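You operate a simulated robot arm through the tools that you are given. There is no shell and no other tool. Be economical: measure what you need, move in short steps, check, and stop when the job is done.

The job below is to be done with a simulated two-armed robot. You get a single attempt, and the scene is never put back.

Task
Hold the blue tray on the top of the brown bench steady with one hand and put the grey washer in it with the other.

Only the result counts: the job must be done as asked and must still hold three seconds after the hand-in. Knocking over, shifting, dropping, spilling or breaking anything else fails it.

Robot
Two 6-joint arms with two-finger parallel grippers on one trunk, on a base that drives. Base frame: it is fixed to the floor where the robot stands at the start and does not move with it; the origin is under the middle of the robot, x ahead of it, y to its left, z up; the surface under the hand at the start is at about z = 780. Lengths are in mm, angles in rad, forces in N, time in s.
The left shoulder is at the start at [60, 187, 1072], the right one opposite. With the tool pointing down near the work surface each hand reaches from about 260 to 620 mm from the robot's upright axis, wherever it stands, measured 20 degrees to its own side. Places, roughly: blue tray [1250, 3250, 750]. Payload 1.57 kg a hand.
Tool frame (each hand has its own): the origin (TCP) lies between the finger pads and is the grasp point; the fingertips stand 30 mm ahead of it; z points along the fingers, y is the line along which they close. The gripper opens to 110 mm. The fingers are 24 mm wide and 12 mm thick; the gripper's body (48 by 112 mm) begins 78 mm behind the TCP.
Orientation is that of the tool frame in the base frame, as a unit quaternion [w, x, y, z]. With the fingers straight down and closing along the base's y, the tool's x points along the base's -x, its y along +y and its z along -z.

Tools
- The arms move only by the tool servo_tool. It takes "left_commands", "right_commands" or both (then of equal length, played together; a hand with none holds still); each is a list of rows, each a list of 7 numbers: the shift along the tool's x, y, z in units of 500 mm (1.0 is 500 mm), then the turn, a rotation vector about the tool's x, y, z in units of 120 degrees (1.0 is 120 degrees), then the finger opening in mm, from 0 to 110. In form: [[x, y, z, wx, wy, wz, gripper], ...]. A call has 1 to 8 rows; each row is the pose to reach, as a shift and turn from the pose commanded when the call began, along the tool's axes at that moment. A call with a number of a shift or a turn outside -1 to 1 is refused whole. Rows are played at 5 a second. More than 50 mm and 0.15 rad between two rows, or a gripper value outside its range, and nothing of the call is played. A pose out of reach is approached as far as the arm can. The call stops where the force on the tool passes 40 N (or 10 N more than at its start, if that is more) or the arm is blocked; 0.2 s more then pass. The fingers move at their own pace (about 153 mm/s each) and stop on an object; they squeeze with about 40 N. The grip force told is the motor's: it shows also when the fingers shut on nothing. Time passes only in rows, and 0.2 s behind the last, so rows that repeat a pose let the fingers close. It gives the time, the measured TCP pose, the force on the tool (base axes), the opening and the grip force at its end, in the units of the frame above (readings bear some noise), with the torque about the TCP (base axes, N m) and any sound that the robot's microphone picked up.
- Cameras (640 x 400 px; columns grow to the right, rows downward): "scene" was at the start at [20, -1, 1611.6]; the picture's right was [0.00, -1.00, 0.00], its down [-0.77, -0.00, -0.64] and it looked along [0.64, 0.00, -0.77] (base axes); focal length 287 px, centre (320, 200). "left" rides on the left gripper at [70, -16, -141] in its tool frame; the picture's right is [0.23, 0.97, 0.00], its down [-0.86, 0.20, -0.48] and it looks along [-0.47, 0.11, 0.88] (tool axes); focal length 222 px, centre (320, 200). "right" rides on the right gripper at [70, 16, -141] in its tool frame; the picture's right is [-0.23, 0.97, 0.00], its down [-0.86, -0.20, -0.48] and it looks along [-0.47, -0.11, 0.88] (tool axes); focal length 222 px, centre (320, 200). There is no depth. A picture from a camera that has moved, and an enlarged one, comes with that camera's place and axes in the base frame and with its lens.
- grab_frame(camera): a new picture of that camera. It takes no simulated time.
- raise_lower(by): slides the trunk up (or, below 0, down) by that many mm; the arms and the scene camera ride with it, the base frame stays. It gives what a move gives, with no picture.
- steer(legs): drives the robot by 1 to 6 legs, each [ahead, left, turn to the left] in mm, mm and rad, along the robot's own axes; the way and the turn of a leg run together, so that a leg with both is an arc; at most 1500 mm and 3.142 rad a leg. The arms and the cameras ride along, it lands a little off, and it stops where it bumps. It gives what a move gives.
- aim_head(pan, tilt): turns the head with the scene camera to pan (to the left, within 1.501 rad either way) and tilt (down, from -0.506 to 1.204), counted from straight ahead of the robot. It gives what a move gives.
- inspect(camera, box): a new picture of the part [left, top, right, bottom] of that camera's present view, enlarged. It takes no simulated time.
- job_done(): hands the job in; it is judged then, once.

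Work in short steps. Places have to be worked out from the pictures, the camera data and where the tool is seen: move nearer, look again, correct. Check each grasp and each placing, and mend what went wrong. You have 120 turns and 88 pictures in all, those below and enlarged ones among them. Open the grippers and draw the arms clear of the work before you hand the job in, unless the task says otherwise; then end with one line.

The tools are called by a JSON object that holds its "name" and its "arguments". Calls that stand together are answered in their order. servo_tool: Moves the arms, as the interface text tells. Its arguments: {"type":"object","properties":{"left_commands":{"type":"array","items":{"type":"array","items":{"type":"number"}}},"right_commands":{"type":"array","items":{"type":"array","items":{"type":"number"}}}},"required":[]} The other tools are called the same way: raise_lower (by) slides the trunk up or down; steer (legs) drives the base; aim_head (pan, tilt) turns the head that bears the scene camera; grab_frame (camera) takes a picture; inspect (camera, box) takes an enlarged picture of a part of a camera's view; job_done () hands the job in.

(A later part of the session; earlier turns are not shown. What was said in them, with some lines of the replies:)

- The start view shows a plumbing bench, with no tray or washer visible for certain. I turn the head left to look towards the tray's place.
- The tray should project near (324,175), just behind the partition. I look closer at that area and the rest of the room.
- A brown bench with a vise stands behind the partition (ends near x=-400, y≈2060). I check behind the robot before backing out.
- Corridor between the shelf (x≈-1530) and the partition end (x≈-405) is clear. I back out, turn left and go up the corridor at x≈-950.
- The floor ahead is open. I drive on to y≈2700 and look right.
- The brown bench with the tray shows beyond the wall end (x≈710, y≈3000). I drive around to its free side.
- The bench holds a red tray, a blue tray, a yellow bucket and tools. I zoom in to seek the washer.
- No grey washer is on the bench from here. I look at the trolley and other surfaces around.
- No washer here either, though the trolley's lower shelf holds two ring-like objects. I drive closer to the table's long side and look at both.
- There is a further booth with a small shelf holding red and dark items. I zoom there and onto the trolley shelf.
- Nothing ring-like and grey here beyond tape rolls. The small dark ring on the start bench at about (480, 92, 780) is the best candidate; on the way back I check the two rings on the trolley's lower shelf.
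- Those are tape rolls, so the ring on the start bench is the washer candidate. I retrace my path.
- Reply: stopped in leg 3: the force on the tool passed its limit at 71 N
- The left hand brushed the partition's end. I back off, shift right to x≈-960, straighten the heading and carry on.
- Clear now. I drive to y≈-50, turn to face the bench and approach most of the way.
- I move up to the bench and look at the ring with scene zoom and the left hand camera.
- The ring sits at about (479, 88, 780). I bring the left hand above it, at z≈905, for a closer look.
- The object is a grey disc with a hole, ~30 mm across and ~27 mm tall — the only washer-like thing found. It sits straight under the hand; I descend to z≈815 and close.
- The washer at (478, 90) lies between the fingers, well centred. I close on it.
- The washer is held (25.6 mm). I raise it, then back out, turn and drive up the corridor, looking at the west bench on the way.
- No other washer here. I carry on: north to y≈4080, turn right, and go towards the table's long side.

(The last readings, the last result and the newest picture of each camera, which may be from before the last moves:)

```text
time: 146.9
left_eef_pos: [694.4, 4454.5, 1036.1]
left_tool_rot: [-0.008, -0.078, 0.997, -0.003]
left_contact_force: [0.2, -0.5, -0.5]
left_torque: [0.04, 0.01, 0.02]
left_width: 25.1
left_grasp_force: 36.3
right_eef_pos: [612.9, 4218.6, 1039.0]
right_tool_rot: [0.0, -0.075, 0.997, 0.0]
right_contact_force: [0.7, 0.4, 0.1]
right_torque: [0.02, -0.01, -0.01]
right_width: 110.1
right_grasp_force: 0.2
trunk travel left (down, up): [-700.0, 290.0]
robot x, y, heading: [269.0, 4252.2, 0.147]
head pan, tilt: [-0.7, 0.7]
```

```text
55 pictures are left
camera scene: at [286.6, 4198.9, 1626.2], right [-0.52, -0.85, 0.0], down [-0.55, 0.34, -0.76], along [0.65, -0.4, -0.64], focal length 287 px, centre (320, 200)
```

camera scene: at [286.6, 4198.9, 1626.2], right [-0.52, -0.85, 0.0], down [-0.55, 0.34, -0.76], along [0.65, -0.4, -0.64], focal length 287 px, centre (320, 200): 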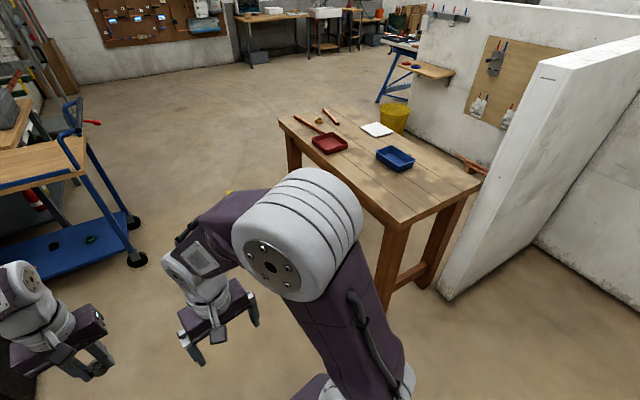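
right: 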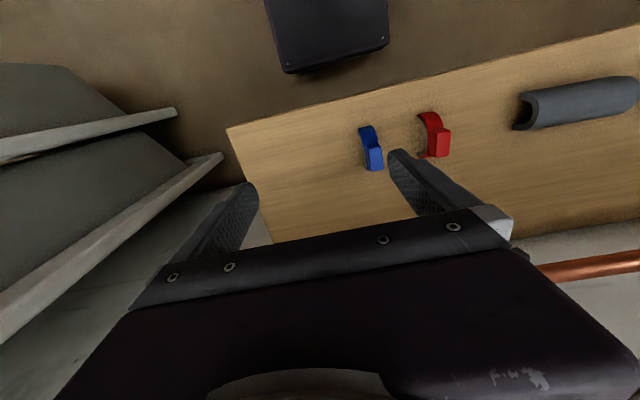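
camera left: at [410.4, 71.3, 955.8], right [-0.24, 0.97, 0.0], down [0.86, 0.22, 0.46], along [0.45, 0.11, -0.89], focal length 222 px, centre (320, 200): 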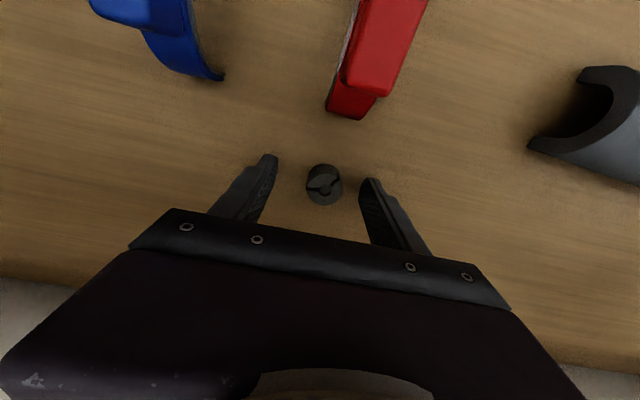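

The table's near edge is around y≈3500 and the trolley is beyond x≈1900. I drive alongside the table, then turn to face it.

{"name": "steer", "arguments": {"legs": [[960, -230, -0.147], [0, 0, -1.571]]}}

{"name": "aim_head", "arguments": {"pan": 0.0, "tilt": 0.75}}

{"name": "grab_frame", "arguments": {"camera": "scene"}}

```text
time: 156.0
left_eef_pos: [1355.1, 3640.7, 1035.6]
left_tool_rot: [-0.007, 0.725, 0.689, 0.005]
left_contact_force: [0.4, 0.7, 0.0]
left_torque: [0.02, 0.0, 0.01]
left_width: 25.4
left_grasp_force: 36.5
right_eef_pos: [1141.2, 3771.3, 1038.2]
right_tool_rot: [-0.001, 0.727, 0.686, 0.0]
right_contact_force: [-0.4, -1.2, 0.3]
right_torque: [0.0, -0.02, 0.03]
right_width: 110.0
right_grasp_force: 0.0
trunk travel left (down, up): [-700.0, 290.0]
robot x, y, heading: [1245.9, 4099.4, -1.633]
head pan, tilt: [-0.7, 0.7]
```

```text
time: 157.0
left_eef_pos: [1354.3, 3642.0, 1036.2]
left_tool_rot: [-0.007, 0.725, 0.689, 0.006]
left_contact_force: [0.1, 0.3, -0.1]
left_torque: [-0.01, 0.01, 0.0]
left_width: 25.2
left_grasp_force: 36.0
right_eef_pos: [1140.5, 3771.8, 1039.5]
right_tool_rot: [0.0, 0.727, 0.686, -0.001]
right_contact_force: [-0.8, 0.1, -0.1]
right_torque: [0.04, -0.01, -0.02]
right_width: 109.8
right_grasp_force: 0.1
trunk travel left (down, up): [-700.0, 290.0]
robot x, y, heading: [1243.2, 4097.7, -1.628]
head pan, tilt: [0.0, 0.75]
```

```text
54 pictures are left
camera scene: at [1245.8, 4074.7, 1622.0], right [-1.0, 0.06, 0.0], down [0.04, 0.68, -0.73], along [-0.04, -0.73, -0.68], focal length 287 px, centre (320, 200)
```

scene: 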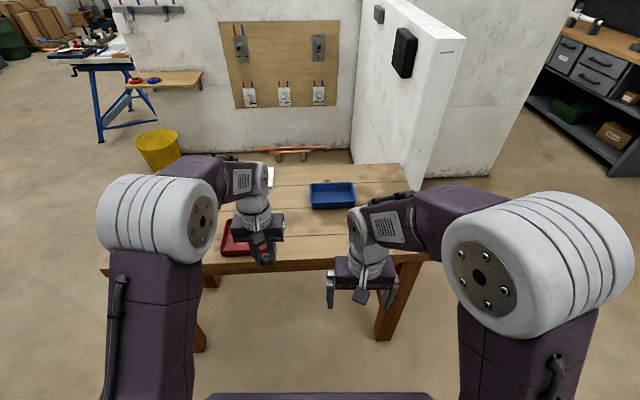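

Table spans y≈2877–3476 and the tray centre is near (1140, 3130), ~345 mm from the near edge — a long reach. I look down at the robot's own front to judge how close it may stand.

{"name": "aim_head", "arguments": {"pan": 0.0, "tilt": 1.2}}

{"name": "grab_frame", "arguments": {"camera": "scene"}}

{"name": "grab_frame", "arguments": {"camera": "right"}}

```text
time: 157.9
left_eef_pos: [1354.3, 3640.8, 1036.2]
left_tool_rot: [-0.007, 0.724, 0.689, 0.005]
left_contact_force: [0.1, -0.1, -0.8]
left_torque: [0.0, 0.0, 0.01]
left_width: 25.3
left_grasp_force: 37.5
right_eef_pos: [1139.9, 3770.1, 1038.7]
right_tool_rot: [0.0, 0.727, 0.686, 0.0]
right_contact_force: [0.0, -0.1, 0.4]
right_torque: [-0.01, -0.06, -0.01]
right_width: 110.3
right_grasp_force: 0.0
trunk travel left (down, up): [-700.0, 290.0]
robot x, y, heading: [1243.1, 4101.5, -1.628]
head pan, tilt: [0.0, 1.201]
```

```text
53 pictures are left
camera scene: at [1247.5, 4101.5, 1590.3], right [-1.0, 0.06, 0.0], down [0.05, 0.93, -0.36], along [-0.02, -0.36, -0.93], focal length 287 px, centre (320, 200)
```

scene: 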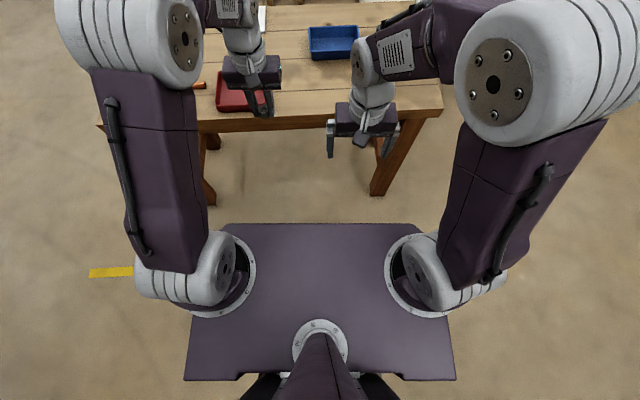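

```text
52 pictures are left
camera right: at [1162.3, 3839.6, 1179.2], right [0.96, -0.28, 0.0], down [-0.25, -0.84, 0.48], along [-0.14, -0.46, -0.88], focal length 222 px, centre (320, 200)
```

right: 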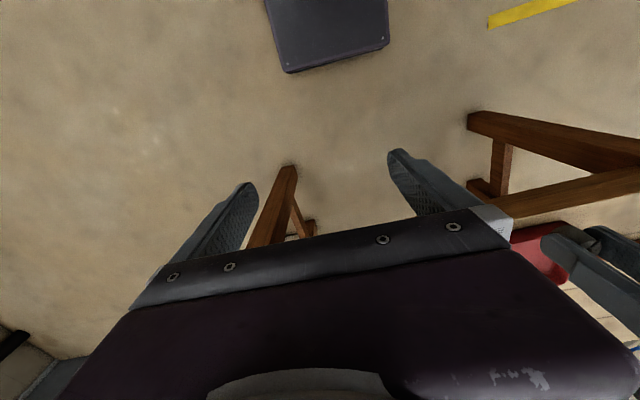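

The trunk plate overhangs at z≈1000 and the base is a low box about 210 mm ahead of the axis, so it may fit under the table between the legs. I zoom to judge the base height.

{"name": "inspect", "arguments": {"camera": "right", "box": [240, 0, 420, 110]}}

{"name": "inspect", "arguments": {"camera": "scene", "box": [170, 60, 470, 240]}}

```text
3.56 times, centred on (330, 55) of right
camera zoom: at [1162.3, 3839.6, 1179.2], right [0.96, -0.28, 0.0], down [-0.25, -0.84, 0.48], along [-0.14, -0.46, -0.88], focal length 790 px, centre (284, 716)
```

zoom: 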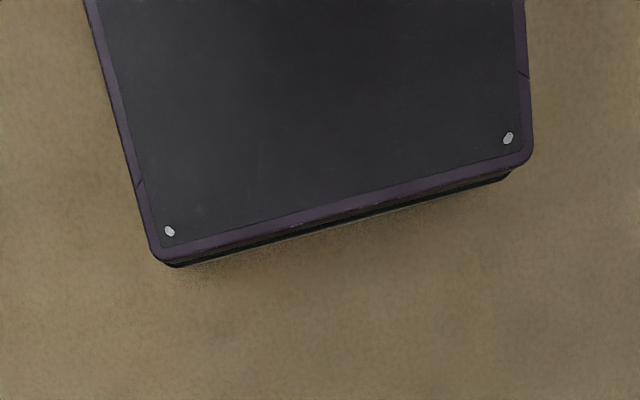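

```text
2.13 times, centred on (320, 150) of scene
camera zoom: at [1247.5, 4101.5, 1590.3], right [-1.0, 0.06, 0.0], down [0.05, 0.93, -0.36], along [-0.02, -0.36, -0.93], focal length 613 px, centre (320, 307)
```

zoom: 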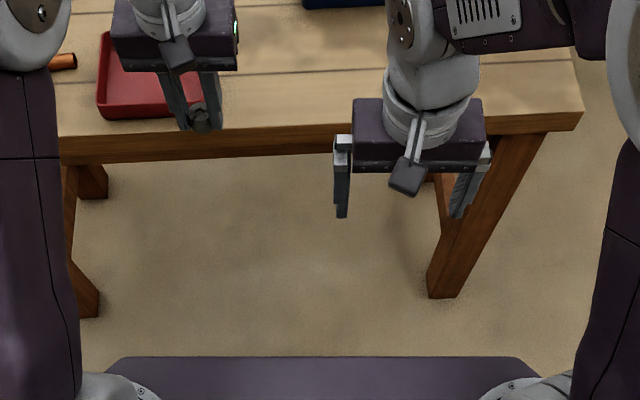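

The base is a low plate (~x±206, front ~212 ahead), which passes between the legs (inner gap ≈900–1820). I aim for axis x≈1200 and advance part of the way with heading corrected.

{"name": "steer", "arguments": {"legs": [[300, -30, 0.057]]}}

{"name": "aim_head", "arguments": {"pan": 0.0, "tilt": 1.0}}

{"name": "grab_frame", "arguments": {"camera": "scene"}}

{"name": "grab_frame", "arguments": {"camera": "right"}}

```text
time: 160.0
left_eef_pos: [1338.0, 3349.5, 1036.6]
left_tool_rot: [-0.007, 0.706, 0.708, 0.006]
left_contact_force: [0.1, -0.2, -0.7]
left_torque: [0.0, -0.04, 0.02]
left_width: 25.0
left_grasp_force: 36.7
right_eef_pos: [1118.9, 3468.5, 1040.2]
right_tool_rot: [0.0, 0.709, 0.705, -0.001]
right_contact_force: [-1.1, 1.1, 0.3]
right_torque: [0.01, 0.03, 0.05]
right_width: 109.9
right_grasp_force: 0.1
trunk travel left (down, up): [-700.0, 290.0]
robot x, y, heading: [1206.0, 3800.8, -1.579]
head pan, tilt: [0.0, 1.201]
```

```text
time: 160.7
left_eef_pos: [1338.5, 3349.5, 1037.3]
left_tool_rot: [-0.008, 0.707, 0.707, 0.006]
left_contact_force: [0.9, 0.2, 0.3]
left_torque: [0.01, 0.02, 0.01]
left_width: 25.5
left_grasp_force: 37.0
right_eef_pos: [1120.0, 3467.4, 1039.1]
right_tool_rot: [0.0, 0.709, 0.705, 0.0]
right_contact_force: [-0.1, -0.6, -0.2]
right_torque: [0.0, 0.02, 0.01]
right_width: 110.0
right_grasp_force: 0.0
trunk travel left (down, up): [-700.0, 290.0]
robot x, y, heading: [1209.3, 3797.6, -1.576]
head pan, tilt: [0.0, 1.0]
```

```text
49 pictures are left
camera scene: at [1208.5, 3788.5, 1602.8], right [-1.0, 0.01, 0.0], down [0.01, 0.84, -0.54], along [0.0, -0.54, -0.84], focal length 287 px, centre (320, 200)
```

scene: 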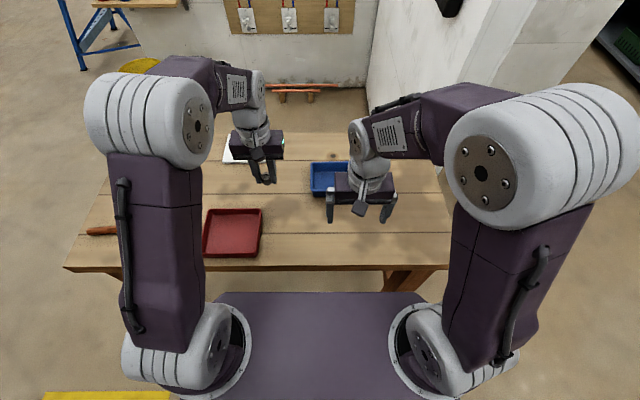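

```text
48 pictures are left
camera right: at [1137.1, 3536.6, 1179.0], right [0.97, -0.23, 0.0], down [-0.2, -0.85, 0.48], along [-0.11, -0.47, -0.88], focal length 222 px, centre (320, 200)
```

right: 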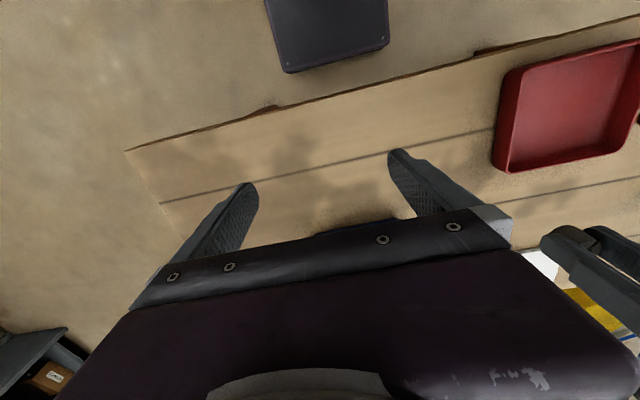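

Stereo puts the table top near z≈770, near edge y≈3500, and the blue tray about x 1040–1240, y 3117–3245. I advance 130 mm so the tray is ~480 mm ahead.

{"name": "steer", "arguments": {"legs": [[130, 0, 0]]}}

{"name": "servo_tool", "arguments": {"right_commands": [[0.09, 0, 0, 0, 0, 0, 80], [0.16, 0, 0, 0, 0, 0, 60]]}}

{"name": "grab_frame", "arguments": {"camera": "scene"}}

{"name": "grab_frame", "arguments": {"camera": "right"}}

{"name": "grab_frame", "arguments": {"camera": "left"}}

```text
time: 162.0
left_eef_pos: [1338.1, 3223.5, 1036.6]
left_tool_rot: [-0.007, 0.706, 0.709, 0.006]
left_contact_force: [-0.4, 0.0, -1.5]
left_torque: [0.01, -0.05, -0.01]
left_width: 25.1
left_grasp_force: 36.6
right_eef_pos: [1116.7, 3342.1, 1038.6]
right_tool_rot: [0.001, 0.709, 0.705, 0.0]
right_contact_force: [-0.3, 0.3, 0.0]
right_torque: [-0.01, 0.01, 0.01]
right_width: 110.0
right_grasp_force: 0.0
trunk travel left (down, up): [-700.0, 290.0]
robot x, y, heading: [1206.2, 3677.0, -1.573]
head pan, tilt: [0.0, 1.0]
```

```text
time: 162.6
left_eef_pos: [1336.6, 3224.2, 1036.7]
left_tool_rot: [-0.007, 0.706, 0.708, 0.005]
left_contact_force: [0.2, 0.5, -0.1]
left_torque: [0.01, -0.02, 0.0]
left_width: 25.2
left_grasp_force: 36.4
right_eef_pos: [1118.6, 3421.1, 1039.5]
right_tool_rot: [0.001, 0.709, 0.706, -0.001]
right_contact_force: [0.6, 0.6, -0.8]
right_torque: [0.0, -0.02, -0.01]
right_width: 60.1
right_grasp_force: 0.1
trunk travel left (down, up): [-700.0, 290.0]
robot x, y, heading: [1203.3, 3674.7, -1.58]
head pan, tilt: [0.0, 1.0]
```

```text
47 pictures are left
camera scene: at [1207.4, 3664.5, 1602.8], right [-1.0, 0.01, 0.0], down [0.01, 0.84, -0.54], along [0.0, -0.54, -0.84], focal length 287 px, centre (320, 200)
```

scene: 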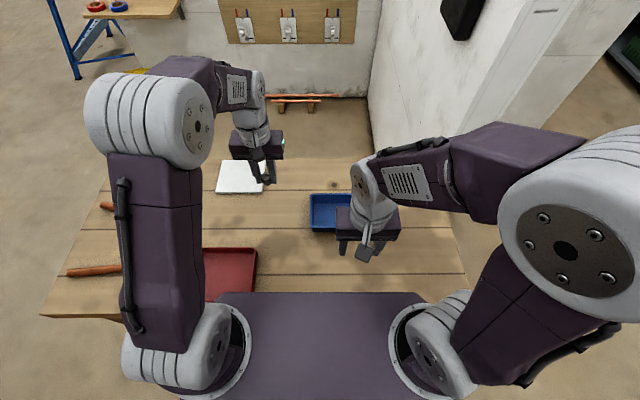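

```text
46 pictures are left
camera right: at [1136.8, 3491.1, 1180.8], right [0.97, -0.23, 0.0], down [-0.2, -0.85, 0.48], along [-0.11, -0.47, -0.88], focal length 222 px, centre (320, 200)
```

right: 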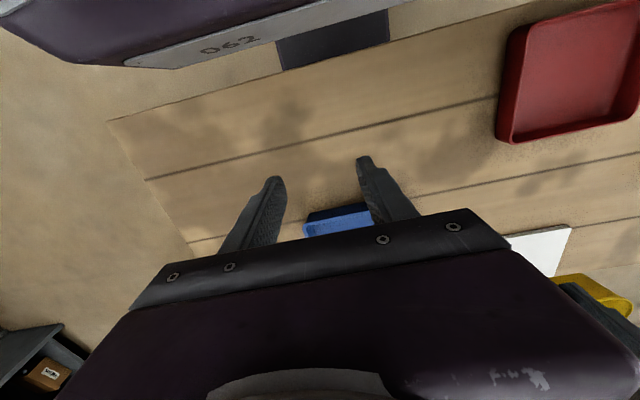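

```text
45 pictures are left
camera left: at [1321.5, 3292.4, 1178.8], right [0.97, 0.23, 0.0], down [0.2, -0.86, 0.46], along [0.11, -0.45, -0.89], focal length 222 px, centre (320, 200)
```

left: 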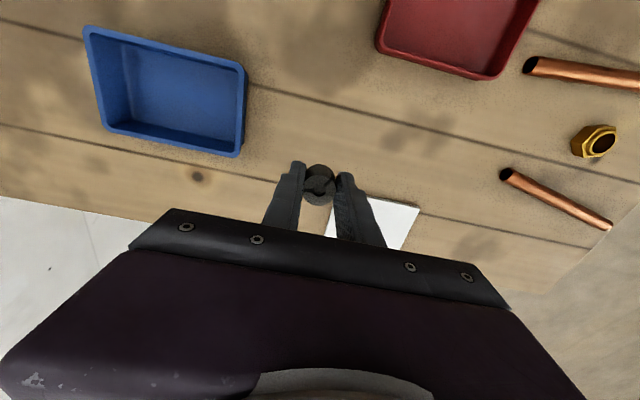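

Stereo from left and scene cameras gives a higher table than expected (maybe ~830), so I find the height by touch: lower the closed right hand at an empty spot in 10 mm steps.

{"name": "servo_tool", "arguments": {"right_commands": [[0, 0, 0.08, 0, 0, 0, 0], [0, 0, 0.16, 0, 0, 0, 0], [0, 0, 0.2, 0, 0, 0, 0], [0, 0, 0.24, 0, 0, 0, 0], [0, 0, 0.26, 0, 0, 0, 0], [0, 0, 0.28, 0, 0, 0, 0], [0, 0, 0.3, 0, 0, 0, 0]]}}

{"name": "grab_frame", "arguments": {"camera": "right"}}

```text
time: 164.2
left_eef_pos: [1338.7, 3223.6, 1036.8]
left_tool_rot: [-0.008, 0.707, 0.708, 0.005]
left_contact_force: [0.0, -0.5, 0.4]
left_torque: [0.01, 0.01, 0.02]
left_width: 25.0
left_grasp_force: 36.7
right_eef_pos: [1119.1, 3419.8, 888.1]
right_tool_rot: [0.0, 0.709, 0.705, 0.0]
right_contact_force: [-0.3, 1.1, -0.1]
right_torque: [0.03, 0.0, 0.0]
right_width: 0.0
right_grasp_force: 21.3
trunk travel left (down, up): [-700.0, 290.0]
robot x, y, heading: [1206.2, 3671.6, -1.575]
head pan, tilt: [0.0, 1.0]
```

```text
44 pictures are left
camera right: at [1137.9, 3489.5, 1028.1], right [0.97, -0.23, 0.0], down [-0.2, -0.85, 0.48], along [-0.11, -0.47, -0.88], focal length 222 px, centre (320, 200)
```

right: 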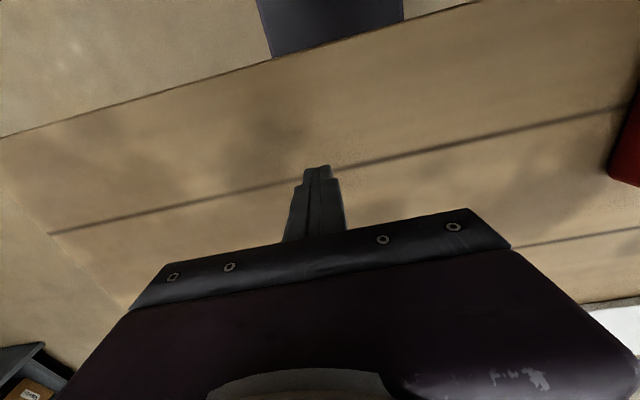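

Still free at tip z≈858. I continue slowly.

{"name": "servo_tool", "arguments": {"right_commands": [[0, 0, 0.03, 0, 0, 0, 0], [0, 0, 0.05, 0, 0, 0, 0], [0, 0, 0.07, 0, 0, 0, 0], [0, 0, 0.09, 0, 0, 0, 0], [0, 0, 0.11, 0, 0, 0, 0], [0, 0, 0.13, 0, 0, 0, 0], [0, 0, 0.145, 0, 0, 0, 0], [0, 0, 0.16, 0, 0, 0, 0]]}}

```text
time: 164.9
left_eef_pos: [1337.5, 3224.5, 1037.4]
left_tool_rot: [-0.007, 0.705, 0.709, 0.005]
left_contact_force: [0.2, -0.9, 0.0]
left_torque: [0.02, -0.03, 0.01]
left_width: 25.1
left_grasp_force: 36.6
right_eef_pos: [1118.1, 3418.7, 860.1]
right_tool_rot: [0.002, 0.709, 0.705, 0.0]
right_contact_force: [-1.3, -1.4, 19.0]
right_torque: [0.2, 0.07, 0.05]
right_width: 0.0
right_grasp_force: 21.0
trunk travel left (down, up): [-700.0, 290.0]
robot x, y, heading: [1204.1, 3672.9, -1.578]
head pan, tilt: [0.0, 1.0]
stopped in row 3 (right hand): the force on the tool passed its limit at 68 N (the readings are from after the stop); the commanded pose is now the measured one
```

Table top is at z≈830, so the tray rim (~880) re-computes to x 1063–1236, y 3180–3288, centre (1150, 3234). I raise the right hand and bring it above the tray's right (-x) wall.

{"name": "servo_tool", "arguments": {"right_commands": [[0, 0, -0.1, 0, 0, 0, 0], [0, 0, -0.19, 0, 0, 0, 20], [-0.09, -0.028, -0.19, 0, 0, 0, 50], [-0.18, -0.056, -0.19, 0, 0, 0, 50], [-0.27, -0.084, -0.19, 0, 0, 0, 50], [-0.34, -0.11, -0.19, 0, 0, 0, 50]]}}

{"name": "grab_frame", "arguments": {"camera": "right"}}

{"name": "grab_frame", "arguments": {"camera": "scene"}}

{"name": "grab_frame", "arguments": {"camera": "left"}}

```text
time: 166.3
left_eef_pos: [1337.5, 3222.4, 1035.6]
left_tool_rot: [-0.009, 0.706, 0.708, 0.006]
left_contact_force: [0.7, -0.2, 0.3]
left_torque: [0.02, -0.01, 0.01]
left_width: 25.1
left_grasp_force: 37.0
right_eef_pos: [1062.0, 3248.1, 952.2]
right_tool_rot: [0.0, 0.709, 0.705, 0.0]
right_contact_force: [0.4, -0.9, 1.0]
right_torque: [0.02, -0.04, -0.03]
right_width: 49.8
right_grasp_force: 0.1
trunk travel left (down, up): [-700.0, 290.0]
robot x, y, heading: [1203.7, 3676.0, -1.574]
head pan, tilt: [0.0, 1.0]
```

```text
43 pictures are left
camera right: at [1080.1, 3318.1, 1093.0], right [0.97, -0.23, 0.0], down [-0.2, -0.85, 0.48], along [-0.11, -0.47, -0.88], focal length 222 px, centre (320, 200)
```

right: 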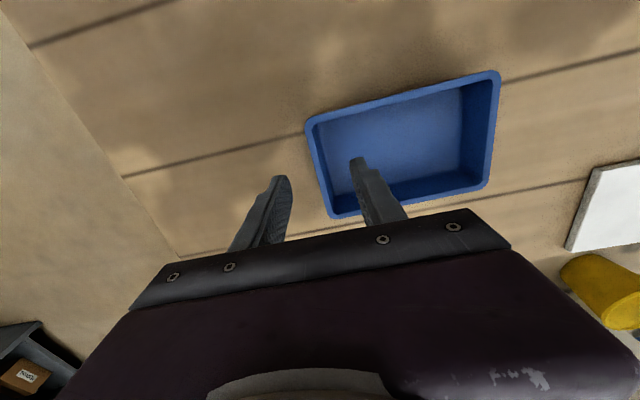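

```text
42 pictures are left
camera scene: at [1207.0, 3660.6, 1602.8], right [-1.0, 0.01, 0.0], down [0.01, 0.84, -0.54], along [0.0, -0.54, -0.84], focal length 287 px, centre (320, 200)
```

scene: 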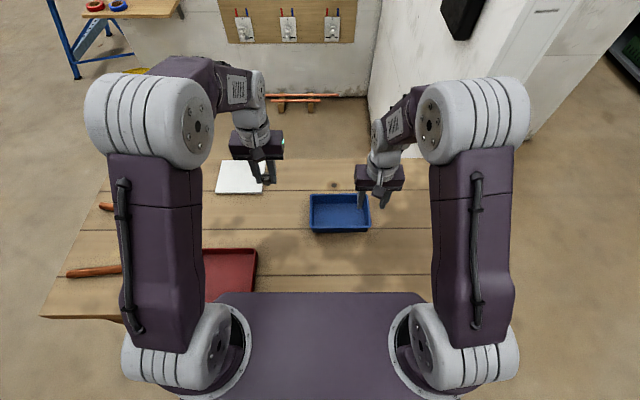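

```text
41 pictures are left
camera left: at [1321.1, 3289.5, 1177.8], right [0.97, 0.23, 0.0], down [0.2, -0.86, 0.46], along [0.11, -0.45, -0.89], focal length 222 px, centre (320, 200)
```

left: 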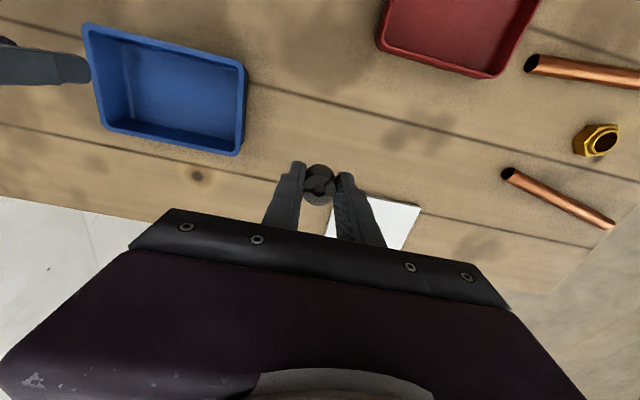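

The right-wall's outer rim is at x≈1060, y 3183–3287, and the open fingers straddle it. I lower the right hand to TCP z≈880.

{"name": "servo_tool", "arguments": {"right_commands": [[-0.02, 0.003, 0.05, 0, 0, 0, 50], [-0.02, 0.003, 0.1, 0, 0, 0, 50], [-0.02, 0.003, 0.13, 0, 0, 0, 50], [-0.02, 0.003, 0.145, 0, 0, 0, 50]]}}

{"name": "grab_frame", "arguments": {"camera": "right"}}

```text
time: 167.3
left_eef_pos: [1337.5, 3222.5, 1035.1]
left_tool_rot: [-0.007, 0.706, 0.708, 0.005]
left_contact_force: [-0.1, 0.4, 0.6]
left_torque: [0.02, -0.01, -0.01]
left_width: 25.3
left_grasp_force: 36.7
right_eef_pos: [1064.9, 3238.4, 880.8]
right_tool_rot: [0.001, 0.709, 0.705, -0.001]
right_contact_force: [0.5, 0.2, 0.7]
right_torque: [0.01, 0.01, 0.01]
right_width: 49.8
right_grasp_force: 0.0
trunk travel left (down, up): [-700.0, 290.0]
robot x, y, heading: [1206.6, 3673.0, -1.572]
head pan, tilt: [0.0, 1.0]
```

```text
40 pictures are left
camera right: at [1083.4, 3308.2, 1021.2], right [0.97, -0.23, 0.0], down [-0.2, -0.85, 0.48], along [-0.11, -0.47, -0.88], focal length 222 px, centre (320, 200)
```

right: 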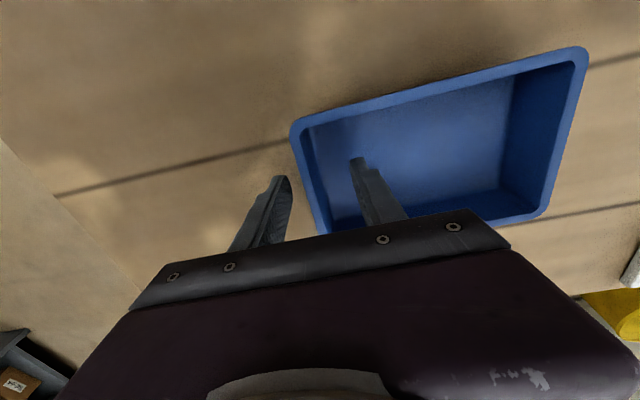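

Fingers straddle the wall cleanly. I close the right hand gently on it.

{"name": "servo_tool", "arguments": {"right_commands": [[0, 0.002, 0, 0, 0, 0, 30], [0, 0.002, 0, 0, 0, 0, 18], [0, 0.002, 0, 0, 0, 0, 8], [0, 0.002, 0, 0, 0, 0, 0], [0, 0.002, 0, 0, 0, 0, 0]]}}

{"name": "grab_frame", "arguments": {"camera": "right"}}

{"name": "inspect", "arguments": {"camera": "scene", "box": [230, 120, 430, 260]}}

```text
time: 168.5
left_eef_pos: [1337.4, 3224.1, 1036.3]
left_tool_rot: [-0.008, 0.706, 0.708, 0.005]
left_contact_force: [-0.7, -0.8, -0.5]
left_torque: [0.01, 0.05, -0.01]
left_width: 25.1
left_grasp_force: 36.9
right_eef_pos: [1066.8, 3239.1, 881.4]
right_tool_rot: [0.001, 0.708, 0.706, -0.001]
right_contact_force: [-0.6, 1.4, 1.8]
right_torque: [-0.01, -0.61, 0.09]
right_width: 3.8
right_grasp_force: 24.6
trunk travel left (down, up): [-700.0, 290.0]
robot x, y, heading: [1205.1, 3674.1, -1.579]
head pan, tilt: [0.0, 1.0]
```

```text
39 pictures are left
camera right: at [1084.3, 3308.8, 1022.1], right [0.97, -0.23, 0.0], down [-0.2, -0.85, 0.48], along [-0.11, -0.47, -0.88], focal length 222 px, centre (320, 200)
```

right: 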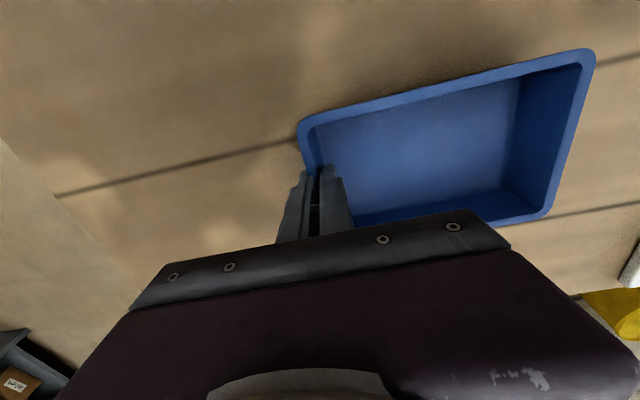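

```text
2.86 times, centred on (330, 190) of scene
camera zoom: at [1207.6, 3663.2, 1602.8], right [-1.0, 0.01, 0.0], down [0.01, 0.84, -0.54], along [0.0, -0.54, -0.84], focal length 820 px, centre (291, 229)
```

zoom: 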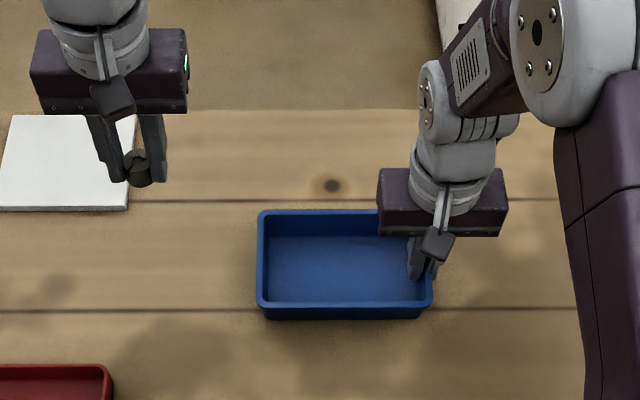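

The tray wall is gripped. Now I move the left hand with the washer over the tray's left half at (1190, 3234), z≈955.

{"name": "servo_tool", "arguments": {"left_commands": [[0.006, -0.075, 0.04, 0, 0, 0, 15], [0.012, -0.15, 0.08, 0, 0, 0, 15], [0.018, -0.225, 0.12, 0, 0, 0, 15], [0.022, -0.293, 0.16, 0, 0, 0, 15]]}}

{"name": "grab_frame", "arguments": {"camera": "left"}}

{"name": "inspect", "arguments": {"camera": "scene", "box": [230, 120, 430, 260]}}

```text
time: 169.5
left_eef_pos: [1190.9, 3236.9, 955.5]
left_tool_rot: [-0.007, 0.706, 0.708, 0.005]
left_contact_force: [-0.8, -0.5, -0.6]
left_torque: [0.01, 0.01, -0.01]
left_width: 25.3
left_grasp_force: 36.1
right_eef_pos: [1065.6, 3239.4, 883.1]
right_tool_rot: [0.001, 0.709, 0.706, 0.0]
right_contact_force: [-0.9, -0.7, 2.3]
right_torque: [-0.01, -0.53, 0.07]
right_width: 3.9
right_grasp_force: 24.9
trunk travel left (down, up): [-700.0, 290.0]
robot x, y, heading: [1204.3, 3673.3, -1.573]
head pan, tilt: [0.0, 1.0]
```

```text
37 pictures are left
camera left: at [1173.4, 3305.6, 1098.7], right [0.97, 0.23, 0.0], down [0.2, -0.86, 0.46], along [0.11, -0.45, -0.89], focal length 222 px, centre (320, 200)
```

left: 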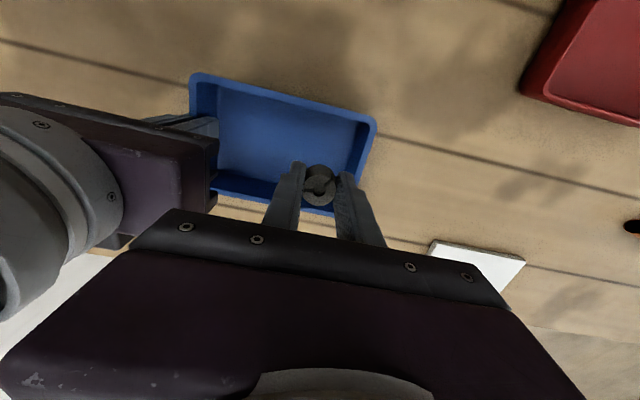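

```text
2.86 times, centred on (330, 190) of scene
camera zoom: at [1206.8, 3662.9, 1602.8], right [-1.0, 0.01, 0.0], down [0.01, 0.84, -0.54], along [0.0, -0.54, -0.84], focal length 820 px, centre (291, 229)
```

zoom: 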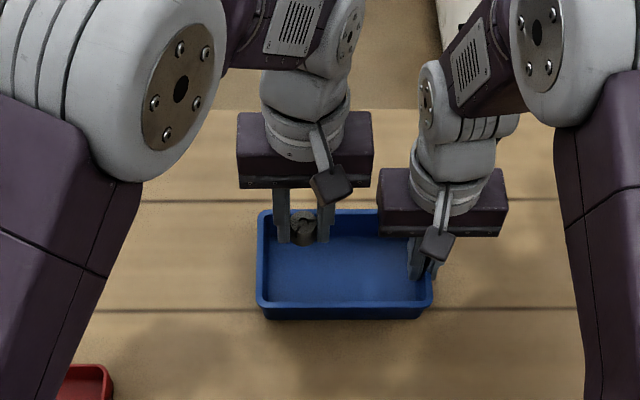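

The washer hangs above the tray; the +x inner wall is at ≈1224. I shift 4 mm inward and lower to TCP z≈872.

{"name": "servo_tool", "arguments": {"left_commands": [[0, -0.009, 0.05, 0, 0, 0, 15], [0, -0.009, 0.1, 0, 0, 0, 15], [0, -0.009, 0.13, 0, 0, 0, 15], [0, -0.009, 0.15, 0, 0, 0, 15], [0, -0.009, 0.166, 0, 0, 0, 15]]}}

{"name": "grab_frame", "arguments": {"camera": "left"}}

```text
time: 170.7
left_eef_pos: [1185.9, 3238.1, 874.0]
left_tool_rot: [-0.008, 0.707, 0.707, 0.006]
left_contact_force: [0.2, -0.1, 0.9]
left_torque: [-0.01, 0.01, -0.02]
left_width: 25.0
left_grasp_force: 36.3
right_eef_pos: [1065.3, 3239.0, 881.2]
right_tool_rot: [0.002, 0.709, 0.706, -0.001]
right_contact_force: [-0.8, 0.2, 2.2]
right_torque: [0.01, -0.55, 0.07]
right_width: 4.1
right_grasp_force: 24.9
trunk travel left (down, up): [-700.0, 290.0]
robot x, y, heading: [1205.9, 3675.6, -1.574]
head pan, tilt: [0.0, 1.0]
```

```text
35 pictures are left
camera left: at [1169.6, 3305.9, 1017.4], right [0.97, 0.23, 0.0], down [0.2, -0.86, 0.46], along [0.11, -0.45, -0.89], focal length 222 px, centre (320, 200)
```

left: 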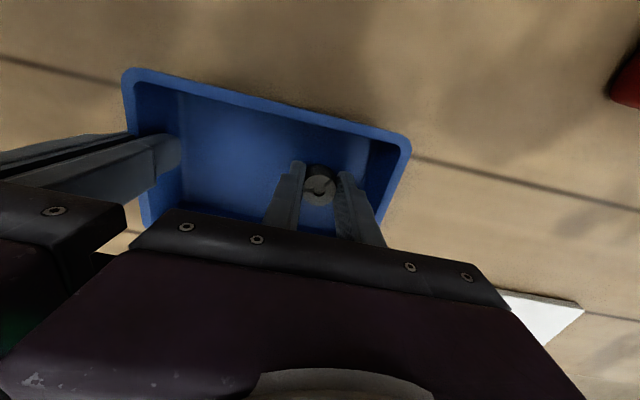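

The washer is well inside the tray, just above its floor. I lower 4 mm more, then open to 37 mm.

{"name": "servo_tool", "arguments": {"left_commands": [[0, 0, 0.004, 0, 0, 0, 15], [0, 0, 0.008, 0, 0, 0, 15]]}}

{"name": "servo_tool", "arguments": {"left_commands": [[0, 0, 0, 0, 0, 0, 30], [0, 0, 0, 0, 0, 0, 37], [0, 0, 0, 0, 0, 0, 37]]}}

{"name": "inspect", "arguments": {"camera": "left", "box": [110, 50, 430, 250]}}

```text
time: 171.3
left_eef_pos: [1186.2, 3237.9, 871.5]
left_tool_rot: [-0.007, 0.706, 0.709, 0.004]
left_contact_force: [-0.2, -0.1, 0.7]
left_torque: [-0.02, 0.01, -0.02]
left_width: 25.2
left_grasp_force: 36.3
right_eef_pos: [1065.9, 3239.6, 881.7]
right_tool_rot: [0.001, 0.709, 0.705, -0.001]
right_contact_force: [-0.9, 0.4, 3.2]
right_torque: [0.03, -0.57, 0.02]
right_width: 3.9
right_grasp_force: 24.9
trunk travel left (down, up): [-700.0, 290.0]
robot x, y, heading: [1204.7, 3677.5, -1.578]
head pan, tilt: [0.0, 1.0]
```

```text
time: 172.1
left_eef_pos: [1186.0, 3238.1, 870.4]
left_tool_rot: [-0.008, 0.706, 0.708, 0.004]
left_contact_force: [0.7, -0.8, -0.5]
left_torque: [0.01, -0.01, 0.0]
left_width: 37.1
left_grasp_force: 0.1
right_eef_pos: [1065.7, 3239.2, 881.5]
right_tool_rot: [0.001, 0.709, 0.705, -0.001]
right_contact_force: [-0.5, -0.2, 2.8]
right_torque: [-0.01, -0.56, 0.05]
right_width: 3.8
right_grasp_force: 24.7
trunk travel left (down, up): [-700.0, 290.0]
robot x, y, heading: [1202.2, 3675.2, -1.572]
head pan, tilt: [0.0, 1.0]
```

```text
2.00 times, centred on (270, 150) of left
camera zoom: at [1170.0, 3305.3, 1013.3], right [0.97, 0.23, 0.0], down [0.2, -0.86, 0.46], along [0.11, -0.45, -0.89], focal length 444 px, centre (420, 300)
```

zoom: 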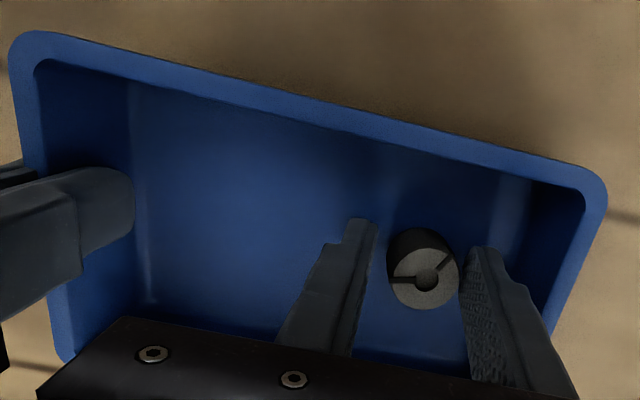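

The washer stands released on the tray floor. I raise the left hand straight up and away, keeping the right hand's hold.

{"name": "servo_tool", "arguments": {"left_commands": [[0, 0, -0.05, 0, 0, 0, 37], [0, 0, -0.13, 0, 0, 0, 37], [0, 0, -0.22, 0, 0, 0, 37], [0, 0.08, -0.27, 0, 0, 0, 37], [0, 0.17, -0.3, 0, 0, 0, 37], [0, 0.26, -0.3, 0, 0, 0, 37]]}}

{"name": "inspect", "arguments": {"camera": "left", "box": [40, 0, 440, 250]}}

```text
time: 173.5
left_eef_pos: [1317.1, 3232.8, 1022.6]
left_tool_rot: [-0.007, 0.707, 0.707, 0.005]
left_contact_force: [0.1, 0.4, 0.2]
left_torque: [0.02, 0.0, -0.01]
left_width: 36.9
left_grasp_force: 0.1
right_eef_pos: [1065.9, 3239.5, 882.7]
right_tool_rot: [0.001, 0.709, 0.705, -0.001]
right_contact_force: [1.8, 0.6, 2.5]
right_torque: [-0.02, -0.58, 0.04]
right_width: 4.0
right_grasp_force: 25.1
trunk travel left (down, up): [-700.0, 290.0]
robot x, y, heading: [1200.7, 3674.9, -1.579]
head pan, tilt: [0.0, 1.0]
```

```text
1.60 times, centred on (240, 125) of left
camera zoom: at [1301.0, 3301.0, 1164.9], right [0.97, 0.23, 0.0], down [0.2, -0.86, 0.46], along [0.11, -0.45, -0.89], focal length 355 px, centre (448, 320)
```

zoom: 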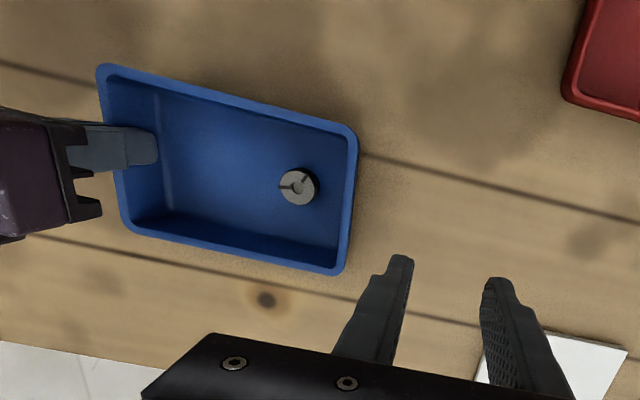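

The washer rests in the tray. I now open the right hand gently, lift it straight up and draw it back.

{"name": "servo_tool", "arguments": {"right_commands": [[0, 0, 0, 0, 0, 0, 15], [0, 0, 0, 0, 0, 0, 36], [0, 0, 0, 0, 0, 0, 36], [0, 0, -0.05, 0, 0, 0, 36], [0, 0, -0.13, 0, 0, 0, 36], [0, 0, -0.22, 0, 0, 0, 36], [0.07, -0.03, -0.28, 0, 0, 0, 36], [0.15, -0.06, -0.3, 0, 0, 0, 36]]}}

{"name": "grab_frame", "arguments": {"camera": "scene"}}

{"name": "inspect", "arguments": {"camera": "left", "box": [40, 0, 440, 250]}}

```text
time: 175.3
left_eef_pos: [1316.2, 3234.6, 1024.1]
left_tool_rot: [-0.008, 0.706, 0.708, 0.004]
left_contact_force: [-0.2, -0.3, 0.2]
left_torque: [-0.03, 0.02, 0.01]
left_width: 36.9
left_grasp_force: 0.1
right_eef_pos: [1037.6, 3316.5, 1030.0]
right_tool_rot: [0.002, 0.709, 0.706, 0.0]
right_contact_force: [-0.5, -0.1, -0.4]
right_torque: [-0.02, -0.03, -0.02]
right_width: 36.2
right_grasp_force: 0.1
trunk travel left (down, up): [-700.0, 290.0]
robot x, y, heading: [1201.1, 3674.7, -1.58]
head pan, tilt: [0.0, 1.0]
```

```text
32 pictures are left
camera scene: at [1207.0, 3665.3, 1602.8], right [-1.0, 0.01, 0.0], down [0.01, 0.84, -0.54], along [0.0, -0.54, -0.84], focal length 287 px, centre (320, 200)
```

scene: 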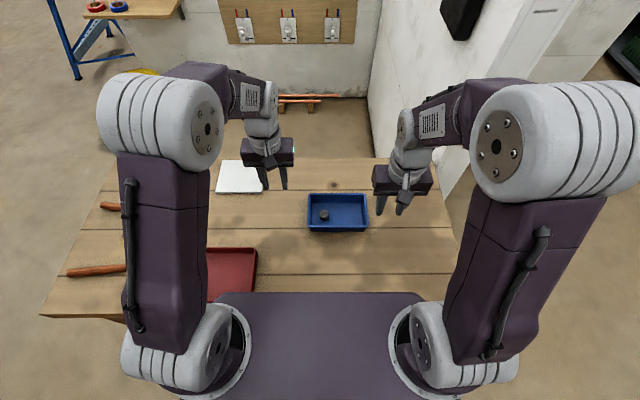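

```text
1.60 times, centred on (240, 125) of left
camera zoom: at [1299.0, 3302.3, 1165.4], right [0.97, 0.23, 0.0], down [0.2, -0.86, 0.46], along [0.11, -0.45, -0.89], focal length 355 px, centre (448, 320)
```

zoom: 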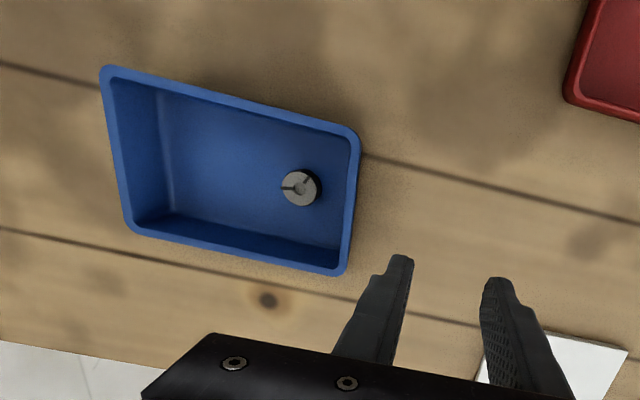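

The washer lies in the blue tray, both hands are open and clear, and nothing else has moved. I hand in.

{"name": "job_done", "arguments": {}}

```text
The job is handed in.
```

I put the grey washer in the blue tray with the left hand while the right hand held the tray steady. Both hands were open and clear when I handed in. I took the washer to be the slotted grey ring on the bench where the robot started, because I found no other washer in the places I looked. On the way, the left hand brushed the end of a partition wall; I saw nothing moved by it.
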